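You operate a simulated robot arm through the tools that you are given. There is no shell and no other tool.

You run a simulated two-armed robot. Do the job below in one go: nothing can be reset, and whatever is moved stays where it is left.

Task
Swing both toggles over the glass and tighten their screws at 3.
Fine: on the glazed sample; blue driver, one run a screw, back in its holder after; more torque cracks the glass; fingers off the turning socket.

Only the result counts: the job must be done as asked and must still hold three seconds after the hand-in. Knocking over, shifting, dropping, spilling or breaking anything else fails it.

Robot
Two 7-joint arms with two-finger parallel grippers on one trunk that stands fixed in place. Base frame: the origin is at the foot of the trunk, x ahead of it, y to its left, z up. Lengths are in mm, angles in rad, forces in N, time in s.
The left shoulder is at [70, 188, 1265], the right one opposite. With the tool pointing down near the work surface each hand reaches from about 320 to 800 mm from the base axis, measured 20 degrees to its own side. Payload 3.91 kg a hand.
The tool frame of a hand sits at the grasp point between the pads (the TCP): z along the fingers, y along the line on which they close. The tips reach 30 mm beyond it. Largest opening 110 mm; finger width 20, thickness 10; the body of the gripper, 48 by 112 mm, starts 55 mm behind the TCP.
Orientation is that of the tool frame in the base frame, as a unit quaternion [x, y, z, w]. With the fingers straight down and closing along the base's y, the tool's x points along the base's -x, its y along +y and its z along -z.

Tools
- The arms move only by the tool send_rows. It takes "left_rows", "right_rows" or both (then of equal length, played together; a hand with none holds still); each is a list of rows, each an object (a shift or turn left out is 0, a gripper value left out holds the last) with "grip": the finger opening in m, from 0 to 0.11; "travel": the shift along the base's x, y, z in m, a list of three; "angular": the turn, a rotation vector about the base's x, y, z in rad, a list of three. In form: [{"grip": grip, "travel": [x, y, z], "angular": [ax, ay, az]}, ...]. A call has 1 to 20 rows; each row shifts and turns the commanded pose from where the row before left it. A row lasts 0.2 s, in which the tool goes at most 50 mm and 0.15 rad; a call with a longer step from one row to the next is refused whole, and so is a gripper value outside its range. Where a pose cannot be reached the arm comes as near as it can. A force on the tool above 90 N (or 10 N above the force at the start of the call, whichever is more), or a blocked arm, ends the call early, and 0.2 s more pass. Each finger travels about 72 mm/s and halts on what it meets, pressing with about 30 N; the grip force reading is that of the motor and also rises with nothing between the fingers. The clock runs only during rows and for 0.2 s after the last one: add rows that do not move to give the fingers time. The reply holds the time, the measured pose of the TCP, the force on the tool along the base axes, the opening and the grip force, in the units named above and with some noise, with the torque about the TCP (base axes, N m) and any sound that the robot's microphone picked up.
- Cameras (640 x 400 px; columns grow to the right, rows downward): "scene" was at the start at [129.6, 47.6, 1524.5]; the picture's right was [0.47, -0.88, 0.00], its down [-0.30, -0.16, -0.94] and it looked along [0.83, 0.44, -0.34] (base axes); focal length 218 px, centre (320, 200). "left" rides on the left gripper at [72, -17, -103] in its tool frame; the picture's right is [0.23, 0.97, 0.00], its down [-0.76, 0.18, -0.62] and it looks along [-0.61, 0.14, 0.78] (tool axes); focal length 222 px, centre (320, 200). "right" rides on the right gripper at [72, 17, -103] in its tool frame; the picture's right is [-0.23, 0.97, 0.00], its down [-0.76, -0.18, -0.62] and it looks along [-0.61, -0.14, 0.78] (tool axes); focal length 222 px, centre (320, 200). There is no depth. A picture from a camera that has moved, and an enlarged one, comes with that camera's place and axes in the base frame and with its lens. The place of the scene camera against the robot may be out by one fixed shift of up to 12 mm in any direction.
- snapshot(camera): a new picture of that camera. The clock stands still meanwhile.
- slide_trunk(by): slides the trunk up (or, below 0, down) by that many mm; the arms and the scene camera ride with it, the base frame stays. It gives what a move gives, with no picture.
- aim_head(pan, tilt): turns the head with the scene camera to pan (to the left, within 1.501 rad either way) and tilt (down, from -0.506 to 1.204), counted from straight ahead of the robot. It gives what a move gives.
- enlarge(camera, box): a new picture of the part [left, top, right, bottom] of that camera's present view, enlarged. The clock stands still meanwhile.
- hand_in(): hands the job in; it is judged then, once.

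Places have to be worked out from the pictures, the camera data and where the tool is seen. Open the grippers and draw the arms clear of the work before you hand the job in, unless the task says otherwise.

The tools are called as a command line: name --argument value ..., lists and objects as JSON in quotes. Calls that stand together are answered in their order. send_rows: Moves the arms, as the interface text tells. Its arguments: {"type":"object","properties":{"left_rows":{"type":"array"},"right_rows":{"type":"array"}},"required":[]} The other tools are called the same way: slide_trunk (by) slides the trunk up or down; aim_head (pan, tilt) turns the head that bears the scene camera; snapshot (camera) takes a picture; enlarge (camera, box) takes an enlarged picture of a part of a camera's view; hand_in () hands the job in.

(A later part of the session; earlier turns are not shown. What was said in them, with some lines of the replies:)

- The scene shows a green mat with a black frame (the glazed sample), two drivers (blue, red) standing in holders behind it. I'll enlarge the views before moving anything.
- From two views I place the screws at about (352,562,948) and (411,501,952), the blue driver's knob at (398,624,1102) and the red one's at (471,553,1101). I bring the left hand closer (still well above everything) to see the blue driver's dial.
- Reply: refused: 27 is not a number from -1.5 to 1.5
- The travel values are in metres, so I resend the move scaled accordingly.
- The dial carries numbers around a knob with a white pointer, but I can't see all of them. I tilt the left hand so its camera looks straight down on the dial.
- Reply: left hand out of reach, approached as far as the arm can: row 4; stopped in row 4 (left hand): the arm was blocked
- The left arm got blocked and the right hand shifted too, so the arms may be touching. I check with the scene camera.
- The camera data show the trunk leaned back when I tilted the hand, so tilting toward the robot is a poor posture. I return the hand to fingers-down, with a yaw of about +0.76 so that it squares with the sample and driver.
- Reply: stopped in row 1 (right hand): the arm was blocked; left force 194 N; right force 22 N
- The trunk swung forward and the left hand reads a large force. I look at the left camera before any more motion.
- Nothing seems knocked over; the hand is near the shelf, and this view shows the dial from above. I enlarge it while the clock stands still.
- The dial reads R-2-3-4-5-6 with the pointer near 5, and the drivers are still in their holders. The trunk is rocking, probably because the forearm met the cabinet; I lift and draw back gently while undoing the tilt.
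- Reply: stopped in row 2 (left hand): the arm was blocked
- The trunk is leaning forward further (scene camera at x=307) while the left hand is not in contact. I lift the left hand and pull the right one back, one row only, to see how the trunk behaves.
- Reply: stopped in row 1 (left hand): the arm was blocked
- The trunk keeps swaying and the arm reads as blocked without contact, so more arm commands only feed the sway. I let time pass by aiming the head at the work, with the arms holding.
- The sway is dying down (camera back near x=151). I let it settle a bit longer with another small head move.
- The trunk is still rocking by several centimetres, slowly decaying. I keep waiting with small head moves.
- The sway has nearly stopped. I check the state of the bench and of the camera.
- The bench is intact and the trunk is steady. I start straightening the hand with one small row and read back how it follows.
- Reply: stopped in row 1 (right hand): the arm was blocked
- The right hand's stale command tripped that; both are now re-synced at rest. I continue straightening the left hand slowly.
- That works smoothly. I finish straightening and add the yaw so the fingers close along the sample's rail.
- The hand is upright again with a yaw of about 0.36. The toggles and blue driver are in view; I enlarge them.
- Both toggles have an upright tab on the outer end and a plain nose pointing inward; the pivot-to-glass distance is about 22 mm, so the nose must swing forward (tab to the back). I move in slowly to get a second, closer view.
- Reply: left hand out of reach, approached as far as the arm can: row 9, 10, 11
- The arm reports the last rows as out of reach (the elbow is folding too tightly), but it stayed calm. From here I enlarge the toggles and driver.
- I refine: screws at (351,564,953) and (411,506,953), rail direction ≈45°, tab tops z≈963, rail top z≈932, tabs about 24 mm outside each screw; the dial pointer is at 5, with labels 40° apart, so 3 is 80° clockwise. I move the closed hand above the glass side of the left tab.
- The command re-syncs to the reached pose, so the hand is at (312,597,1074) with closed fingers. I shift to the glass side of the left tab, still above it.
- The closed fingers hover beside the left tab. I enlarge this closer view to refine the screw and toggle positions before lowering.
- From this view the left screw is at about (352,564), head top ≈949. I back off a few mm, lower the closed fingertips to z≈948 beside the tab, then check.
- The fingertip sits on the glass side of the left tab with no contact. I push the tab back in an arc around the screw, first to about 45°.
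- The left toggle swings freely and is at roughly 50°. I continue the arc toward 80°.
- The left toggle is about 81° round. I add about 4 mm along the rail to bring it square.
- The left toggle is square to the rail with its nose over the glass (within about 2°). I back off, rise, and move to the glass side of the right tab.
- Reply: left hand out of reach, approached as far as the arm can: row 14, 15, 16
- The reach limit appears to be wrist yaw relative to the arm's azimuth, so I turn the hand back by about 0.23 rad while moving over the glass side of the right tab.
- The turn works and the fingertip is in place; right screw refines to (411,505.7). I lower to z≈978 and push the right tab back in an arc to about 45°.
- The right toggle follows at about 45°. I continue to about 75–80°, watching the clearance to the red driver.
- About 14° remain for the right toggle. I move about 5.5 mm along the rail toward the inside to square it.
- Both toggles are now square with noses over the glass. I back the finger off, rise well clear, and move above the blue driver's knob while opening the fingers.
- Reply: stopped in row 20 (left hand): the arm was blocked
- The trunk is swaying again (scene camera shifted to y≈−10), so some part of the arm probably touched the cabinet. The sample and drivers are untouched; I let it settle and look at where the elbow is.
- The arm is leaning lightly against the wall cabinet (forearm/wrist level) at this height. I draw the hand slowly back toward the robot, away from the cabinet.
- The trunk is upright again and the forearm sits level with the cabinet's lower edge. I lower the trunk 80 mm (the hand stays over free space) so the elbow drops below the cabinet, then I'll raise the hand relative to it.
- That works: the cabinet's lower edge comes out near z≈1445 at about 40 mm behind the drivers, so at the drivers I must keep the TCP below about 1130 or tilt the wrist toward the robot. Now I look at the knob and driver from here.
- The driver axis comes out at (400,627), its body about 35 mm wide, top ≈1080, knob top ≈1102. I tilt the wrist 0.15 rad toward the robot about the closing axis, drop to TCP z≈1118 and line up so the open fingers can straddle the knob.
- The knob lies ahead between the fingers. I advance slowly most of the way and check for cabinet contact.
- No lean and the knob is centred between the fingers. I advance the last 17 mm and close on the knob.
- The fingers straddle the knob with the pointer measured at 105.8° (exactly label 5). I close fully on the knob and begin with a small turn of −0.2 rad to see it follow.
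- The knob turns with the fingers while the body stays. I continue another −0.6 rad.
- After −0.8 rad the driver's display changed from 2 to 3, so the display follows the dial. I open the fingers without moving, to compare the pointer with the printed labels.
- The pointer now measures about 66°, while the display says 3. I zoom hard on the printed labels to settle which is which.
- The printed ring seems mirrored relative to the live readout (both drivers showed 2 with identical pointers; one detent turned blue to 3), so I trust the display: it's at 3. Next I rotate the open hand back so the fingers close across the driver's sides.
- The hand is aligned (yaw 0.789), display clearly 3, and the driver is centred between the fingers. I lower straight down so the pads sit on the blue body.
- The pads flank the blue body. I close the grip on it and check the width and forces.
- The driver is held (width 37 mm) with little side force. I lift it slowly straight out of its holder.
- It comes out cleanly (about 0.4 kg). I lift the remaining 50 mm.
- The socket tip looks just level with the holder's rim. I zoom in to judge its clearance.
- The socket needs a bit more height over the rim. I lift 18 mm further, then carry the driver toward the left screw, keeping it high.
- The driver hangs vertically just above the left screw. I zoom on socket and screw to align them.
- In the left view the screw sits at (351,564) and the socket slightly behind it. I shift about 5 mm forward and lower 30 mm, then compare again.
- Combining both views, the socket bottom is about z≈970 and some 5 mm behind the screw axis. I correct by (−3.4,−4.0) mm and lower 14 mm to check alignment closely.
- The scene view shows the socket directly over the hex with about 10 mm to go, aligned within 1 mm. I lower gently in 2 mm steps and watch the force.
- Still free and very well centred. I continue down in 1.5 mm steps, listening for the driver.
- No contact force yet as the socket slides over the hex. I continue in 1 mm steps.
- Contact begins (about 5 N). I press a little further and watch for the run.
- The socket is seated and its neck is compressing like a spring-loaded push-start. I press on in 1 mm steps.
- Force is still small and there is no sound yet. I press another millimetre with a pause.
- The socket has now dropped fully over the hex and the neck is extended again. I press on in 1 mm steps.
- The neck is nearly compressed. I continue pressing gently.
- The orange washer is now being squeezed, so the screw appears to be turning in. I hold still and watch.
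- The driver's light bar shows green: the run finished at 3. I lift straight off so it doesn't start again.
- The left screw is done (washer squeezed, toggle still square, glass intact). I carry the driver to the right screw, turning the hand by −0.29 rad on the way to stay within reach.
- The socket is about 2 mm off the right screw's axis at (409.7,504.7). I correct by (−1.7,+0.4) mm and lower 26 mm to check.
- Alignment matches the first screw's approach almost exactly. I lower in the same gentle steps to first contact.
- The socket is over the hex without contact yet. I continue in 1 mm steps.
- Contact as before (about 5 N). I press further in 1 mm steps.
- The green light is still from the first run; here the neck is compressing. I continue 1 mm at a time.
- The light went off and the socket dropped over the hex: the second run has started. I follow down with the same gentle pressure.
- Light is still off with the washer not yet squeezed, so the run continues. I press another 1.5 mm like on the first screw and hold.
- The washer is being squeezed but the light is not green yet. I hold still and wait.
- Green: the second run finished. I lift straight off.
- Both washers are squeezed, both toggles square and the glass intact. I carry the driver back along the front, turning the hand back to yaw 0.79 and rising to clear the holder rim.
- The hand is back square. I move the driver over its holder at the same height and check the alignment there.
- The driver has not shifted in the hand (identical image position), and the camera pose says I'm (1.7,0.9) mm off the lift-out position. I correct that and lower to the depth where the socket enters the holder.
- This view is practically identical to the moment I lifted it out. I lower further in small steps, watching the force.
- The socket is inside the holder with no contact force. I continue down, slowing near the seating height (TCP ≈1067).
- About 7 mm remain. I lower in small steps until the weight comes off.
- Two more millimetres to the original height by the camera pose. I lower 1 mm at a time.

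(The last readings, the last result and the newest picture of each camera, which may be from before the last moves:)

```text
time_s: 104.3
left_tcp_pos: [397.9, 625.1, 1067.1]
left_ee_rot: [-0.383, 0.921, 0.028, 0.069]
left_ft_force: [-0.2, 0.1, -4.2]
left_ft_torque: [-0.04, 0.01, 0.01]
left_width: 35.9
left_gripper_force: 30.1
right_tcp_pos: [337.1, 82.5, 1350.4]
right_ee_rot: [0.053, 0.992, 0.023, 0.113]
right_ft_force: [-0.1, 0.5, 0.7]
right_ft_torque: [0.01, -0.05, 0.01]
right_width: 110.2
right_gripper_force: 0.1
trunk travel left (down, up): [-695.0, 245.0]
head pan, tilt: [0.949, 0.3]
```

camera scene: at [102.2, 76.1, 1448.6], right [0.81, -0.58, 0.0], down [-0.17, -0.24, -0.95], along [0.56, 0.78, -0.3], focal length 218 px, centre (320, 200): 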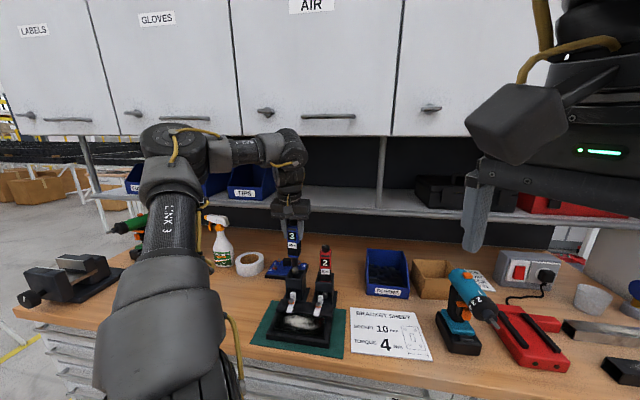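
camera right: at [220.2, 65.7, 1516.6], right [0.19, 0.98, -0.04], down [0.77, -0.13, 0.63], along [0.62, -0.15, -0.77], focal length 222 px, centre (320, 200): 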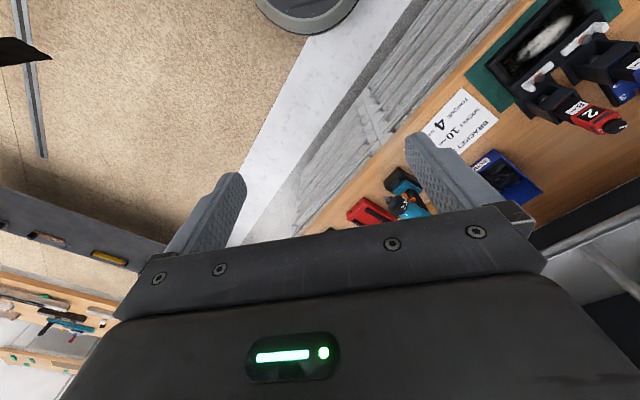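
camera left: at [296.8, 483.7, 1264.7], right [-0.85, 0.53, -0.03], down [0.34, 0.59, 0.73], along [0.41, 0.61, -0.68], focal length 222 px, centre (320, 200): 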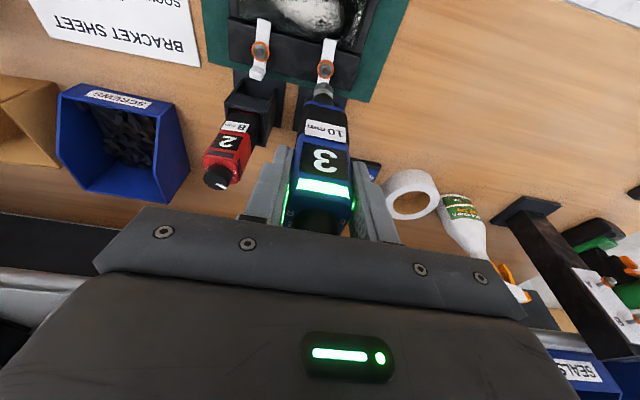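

The weight is still in the hand, so I continue 1 mm at a time until it seats.

send_rows --left_rows '[{"travel": [0, 0, -0.001]}, {}]'

send_rows --left_rows '[{"travel": [0, 0, -0.001]}, {}]'

enlarge --camera "scene" --box '[275, 225, 325, 305]'

```text
time_s: 104.9
left_tcp_pos: [397.1, 624.7, 1066.9]
left_ee_rot: [-0.384, 0.92, 0.029, 0.07]
left_ft_force: [-1.2, 1.5, 0.0]
left_ft_torque: [0.03, 0.05, -0.04]
left_width: 35.8
left_gripper_force: 30.1
right_tcp_pos: [336.0, 81.7, 1351.9]
right_ee_rot: [0.053, 0.992, 0.023, 0.114]
right_ft_force: [0.0, 0.0, 0.1]
right_ft_torque: [-0.03, 0.0, -0.02]
right_width: 110.1
right_gripper_force: 0.1
trunk travel left (down, up): [-695.0, 245.0]
head pan, tilt: [0.949, 0.3]
```

```text
time_s: 105.5
left_tcp_pos: [397.3, 624.5, 1067.1]
left_ee_rot: [-0.383, 0.921, 0.03, 0.071]
left_ft_force: [0.4, 7.5, 9.3]
left_ft_torque: [0.49, 0.01, 0.04]
left_width: 35.8
left_gripper_force: 29.7
right_tcp_pos: [335.2, 82.1, 1350.8]
right_ee_rot: [0.054, 0.992, 0.023, 0.114]
right_ft_force: [-0.6, 0.7, 0.0]
right_ft_torque: [0.02, 0.02, -0.01]
right_width: 110.0
right_gripper_force: 0.0
trunk travel left (down, up): [-695.0, 245.0]
head pan, tilt: [0.949, 0.3]
```

```text
5.00 times, centred on (300, 265) of scene
camera zoom: at [100.7, 75.5, 1448.9], right [0.81, -0.58, 0.0], down [-0.17, -0.24, -0.96], along [0.56, 0.78, -0.3], focal length 1088 px, centre (420, -125)
```

zoom: 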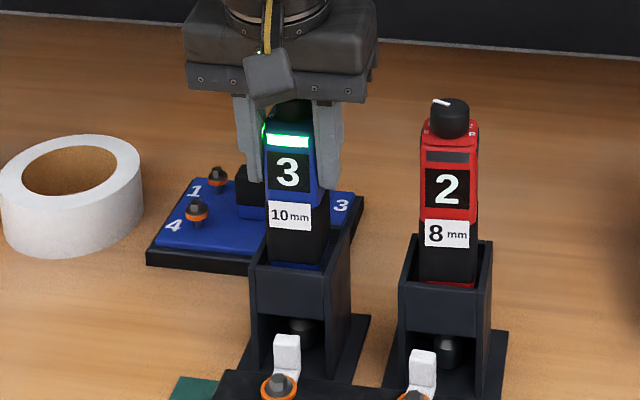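

It is seated (weight off plus about 9 N). I relax 1 mm and open the fingers.

send_rows --left_rows '[{"travel": [0, 0, 0.001]}, {"grip": 0.045}, {}, {"grip": 0.062}, {}, {}]'

enlarge --camera "left" --box '[220, 30, 420, 230]'

enlarge --camera "scene" --box '[275, 225, 325, 305]'

```text
time_s: 106.9
left_tcp_pos: [397.6, 623.9, 1066.1]
left_ee_rot: [-0.383, 0.921, 0.029, 0.07]
left_ft_force: [0.3, -0.8, -0.1]
left_ft_torque: [0.01, 0.0, -0.01]
left_width: 62.0
left_gripper_force: 0.2
right_tcp_pos: [335.5, 80.7, 1352.4]
right_ee_rot: [0.053, 0.992, 0.023, 0.114]
right_ft_force: [-0.4, -0.5, 0.4]
right_ft_torque: [0.03, -0.02, -0.01]
right_width: 110.0
right_gripper_force: 0.0
trunk travel left (down, up): [-695.0, 245.0]
head pan, tilt: [0.949, 0.3]
```

```text
2.00 times, centred on (320, 130) of left
camera zoom: at [349.0, 549.0, 1156.9], right [-0.85, 0.53, -0.03], down [0.34, 0.59, 0.73], along [0.41, 0.61, -0.68], focal length 444 px, centre (320, 340)
```

zoom: 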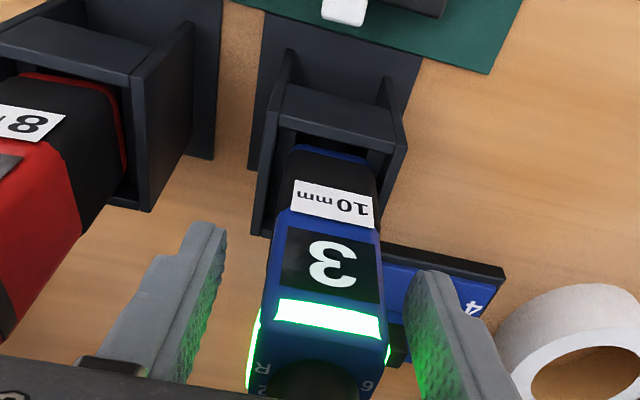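

```text
5.00 times, centred on (300, 265) of scene
camera zoom: at [101.6, 75.5, 1448.7], right [0.81, -0.58, 0.0], down [-0.17, -0.24, -0.96], along [0.56, 0.78, -0.3], focal length 1088 px, centre (420, -125)
```

zoom: 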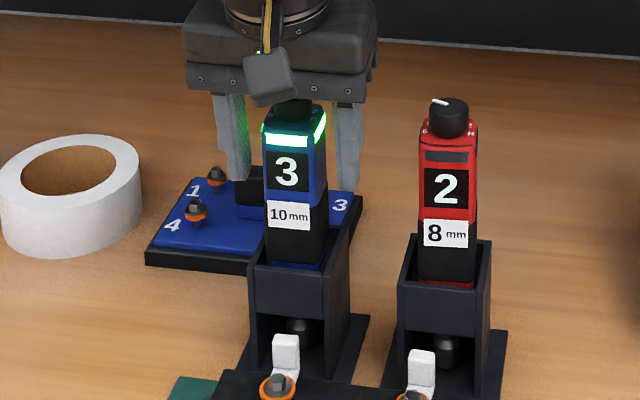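

The driver stands in its holder on its own. I raise the open hand straight up past the knob and then draw back toward the robot.

send_rows --left_rows '[{"travel": [0, 0, 0.004]}, {"travel": [0, 0, 0.008]}, {"travel": [0, 0, 0.01]}, {"travel": [0, 0, 0.01]}, {"travel": [0, 0, 0.01]}, {"travel": [0, 0, 0.01]}, {"travel": [0, 0, 0.01]}, {"travel": [0, 0, 0.01]}, {"travel": [-0.002, -0.002, 0.008]}, {"travel": [-0.005, -0.005, 0]}, {"travel": [-0.008, -0.008, 0]}, {"travel": [-0.008, -0.008, 0]}, {"travel": [-0.008, -0.008, 0]}, {"travel": [-0.008, -0.008, 0]}, {"travel": [-0.008, -0.008, 0]}, {"travel": [-0.008, -0.008, 0]}, {"travel": [-0.005, -0.005, 0]}, {}, {}]'

snapshot --camera "left"

snapshot --camera "scene"

enlarge --camera "left" --box '[200, 0, 360, 110]'

```text
time_s: 110.9
left_tcp_pos: [338.1, 564.5, 1146.5]
left_ee_rot: [-0.383, 0.921, 0.029, 0.07]
left_ft_force: [-0.2, -1.0, 0.5]
left_ft_torque: [-0.05, 0.01, -0.01]
left_width: 62.0
left_gripper_force: 0.0
right_tcp_pos: [336.6, 81.1, 1351.1]
right_ee_rot: [0.053, 0.992, 0.023, 0.113]
right_ft_force: [0.3, 0.7, -0.3]
right_ft_torque: [-0.03, -0.02, -0.01]
right_width: 110.1
right_gripper_force: 0.2
trunk travel left (down, up): [-695.0, 245.0]
head pan, tilt: [0.949, 0.3]
```

```text
taken
camera left: at [288.2, 488.9, 1236.9], right [-0.85, 0.53, -0.03], down [0.34, 0.59, 0.73], along [0.41, 0.61, -0.68], focal length 222 px, centre (320, 200)
```

left: 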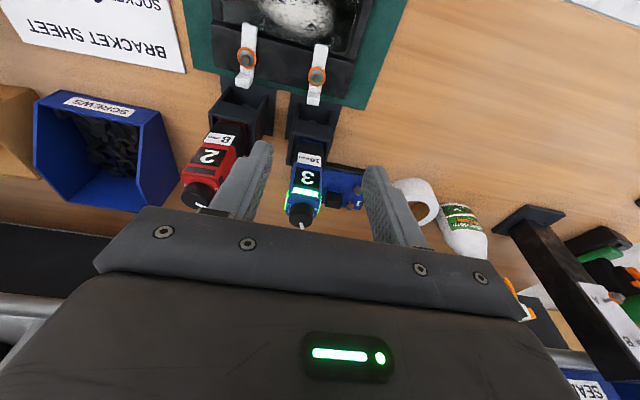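

```text
taken
camera scene: at [101.7, 75.3, 1448.7], right [0.81, -0.58, 0.0], down [-0.17, -0.24, -0.96], along [0.56, 0.78, -0.3], focal length 218 px, centre (320, 200)
```

scene: 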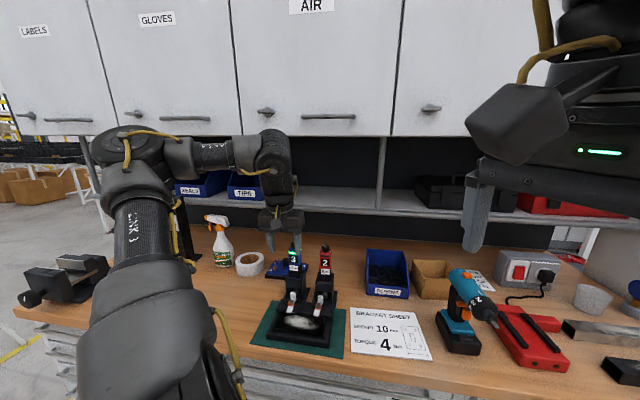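

```text
3.64 times, centred on (280, 55) of left
camera zoom: at [288.2, 488.9, 1236.9], right [-0.85, 0.53, -0.03], down [0.34, 0.59, 0.73], along [0.41, 0.61, -0.68], focal length 808 px, centre (466, 727)
```

zoom: 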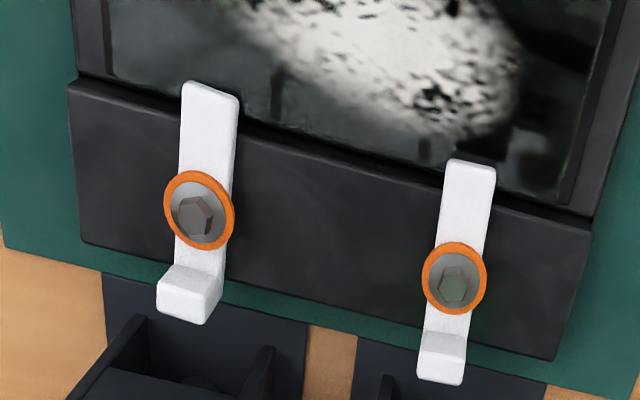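

Both toggles hold the glass, both washers are squeezed, and the driver is back in its holder at 3. I now draw the left arm clear, up and toward the robot, gripper open.

send_rows --left_rows '[{"travel": [-0.002, -0.002, 0.005], "angular": [0, 0, -0.04]}, {"travel": [-0.003, -0.004, 0.008], "angular": [0, 0, -0.06]}, {"travel": [-0.003, -0.005, 0.009], "angular": [0, 0, -0.07]}, {"travel": [-0.003, -0.005, 0.009], "angular": [0, 0, -0.07]}, {"travel": [-0.003, -0.005, 0.009], "angular": [0, 0, -0.07]}, {"travel": [-0.003, -0.005, 0.009], "angular": [0, 0, -0.07], "grip": 0.11}, {"travel": [-0.003, -0.005, 0.009], "angular": [0, 0, -0.07]}, {"travel": [-0.003, -0.005, 0.009], "angular": [0, 0, -0.07]}, {"travel": [-0.003, -0.005, 0.009], "angular": [0, 0, -0.07]}, {"travel": [-0.003, -0.005, 0.008], "angular": [0, 0, -0.07]}, {"travel": [-0.002, -0.003, 0.005], "angular": [0, 0, -0.04]}, {}, {}]'

snapshot --camera "left"

aim_head --pan 0.949 --tilt 0.5

snapshot --camera "scene"

enlarge --camera "scene" --box '[260, 160, 350, 300]'

```text
time_s: 113.7
left_tcp_pos: [306.5, 517.0, 1235.7]
left_ee_rot: [-0.043, 0.996, 0.004, 0.076]
left_ft_force: [0.8, 0.4, 0.1]
left_ft_torque: [0.01, -0.02, -0.01]
left_width: 110.0
left_gripper_force: 0.1
right_tcp_pos: [336.2, 81.6, 1352.5]
right_ee_rot: [0.053, 0.992, 0.023, 0.114]
right_ft_force: [0.2, -0.3, 0.6]
right_ft_torque: [0.02, -0.04, 0.01]
right_width: 110.2
right_gripper_force: 0.1
trunk travel left (down, up): [-695.0, 245.0]
head pan, tilt: [0.949, 0.3]
```

```text
taken
camera left: at [221.5, 489.7, 1325.8], right [-0.31, 0.95, -0.03], down [0.64, 0.23, 0.73], along [0.7, 0.2, -0.68], focal length 222 px, centre (320, 200)
```

left: 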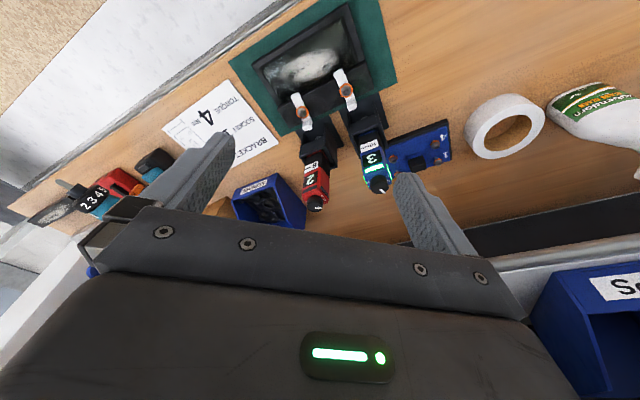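

```text
time_s: 114.4
left_tcp_pos: [305.5, 516.4, 1236.3]
left_ee_rot: [-0.044, 0.996, 0.004, 0.076]
left_ft_force: [0.9, -0.7, -0.3]
left_ft_torque: [0.0, -0.03, -0.03]
left_width: 109.9
left_gripper_force: 0.2
right_tcp_pos: [335.5, 81.8, 1351.7]
right_ee_rot: [0.053, 0.992, 0.024, 0.115]
right_ft_force: [-0.2, -0.2, -0.2]
right_ft_torque: [-0.02, -0.01, -0.03]
right_width: 109.9
right_gripper_force: 0.0
trunk travel left (down, up): [-695.0, 245.0]
head pan, tilt: [0.949, 0.499]
```

```text
taken
camera scene: at [100.3, 73.3, 1430.4], right [0.81, -0.58, 0.0], down [-0.28, -0.39, -0.88], along [0.51, 0.71, -0.48], focal length 218 px, centre (320, 200)
```

scene: 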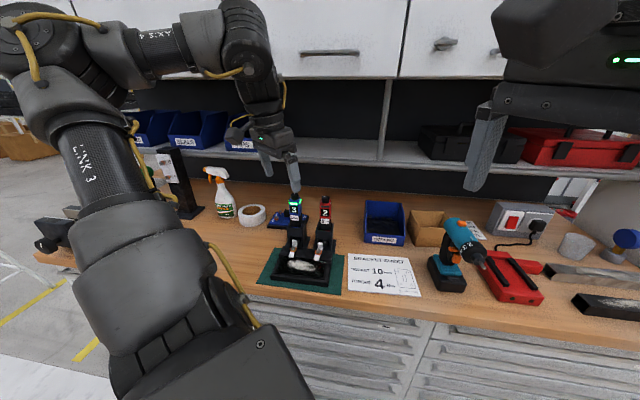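

```text
2.86 times, centred on (305, 230) of scene
camera zoom: at [100.3, 73.3, 1430.4], right [0.81, -0.58, 0.0], down [-0.28, -0.39, -0.88], along [0.51, 0.71, -0.48], focal length 621 px, centre (363, 114)
```

zoom: 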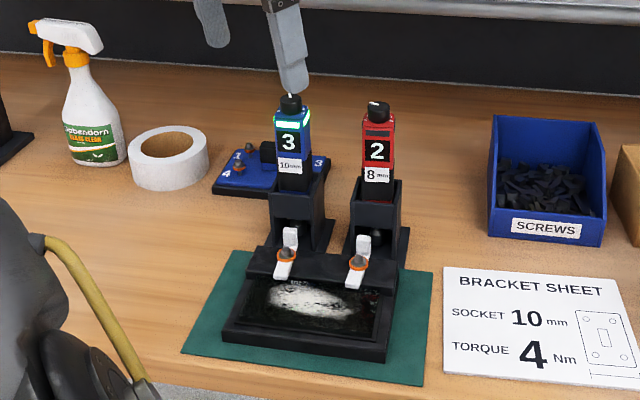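

Everything on the bench stands as before: both toggles are over the intact glass with squeezed washers, and the blue driver is back in its holder with its green light on. The arms are still and the grippers are open, so I hand in.

hand_in

```text
The job is handed in.
```

I've handed the job in. Both toggles are over the glass, both screws are tightened at 3, and the blue driver is back in its holder. I haven't had a verdict back.

- **Toggles:** each was swung about 90° so its plain nose lies over the glass and its tab points back toward the drivers. Both stayed square after tightening.
- **Screws:** each got one run with the blue 10 mm driver. Both runs ended with the driver's light green and the washer squeezed, and the glass looks uncracked.
- **Torque setting:** the numbers printed around the dial didn't match the driver's display. When the display changed from 2 to 3, the pointer was at the printed 4. I went by the display, so 3 depends on the display being right.
- **Trunk rocking:** the left arm touched the wall cabinet or shelf behind the bench twice while moving, and the trunk rocked. The first time, the left hand briefly read about 180 N. Nothing on the bench looked moved or damaged in the pictures afterwards.
- **End state:** both grippers are open. The left arm is up and back toward the robot, and the right arm was not used on the work.
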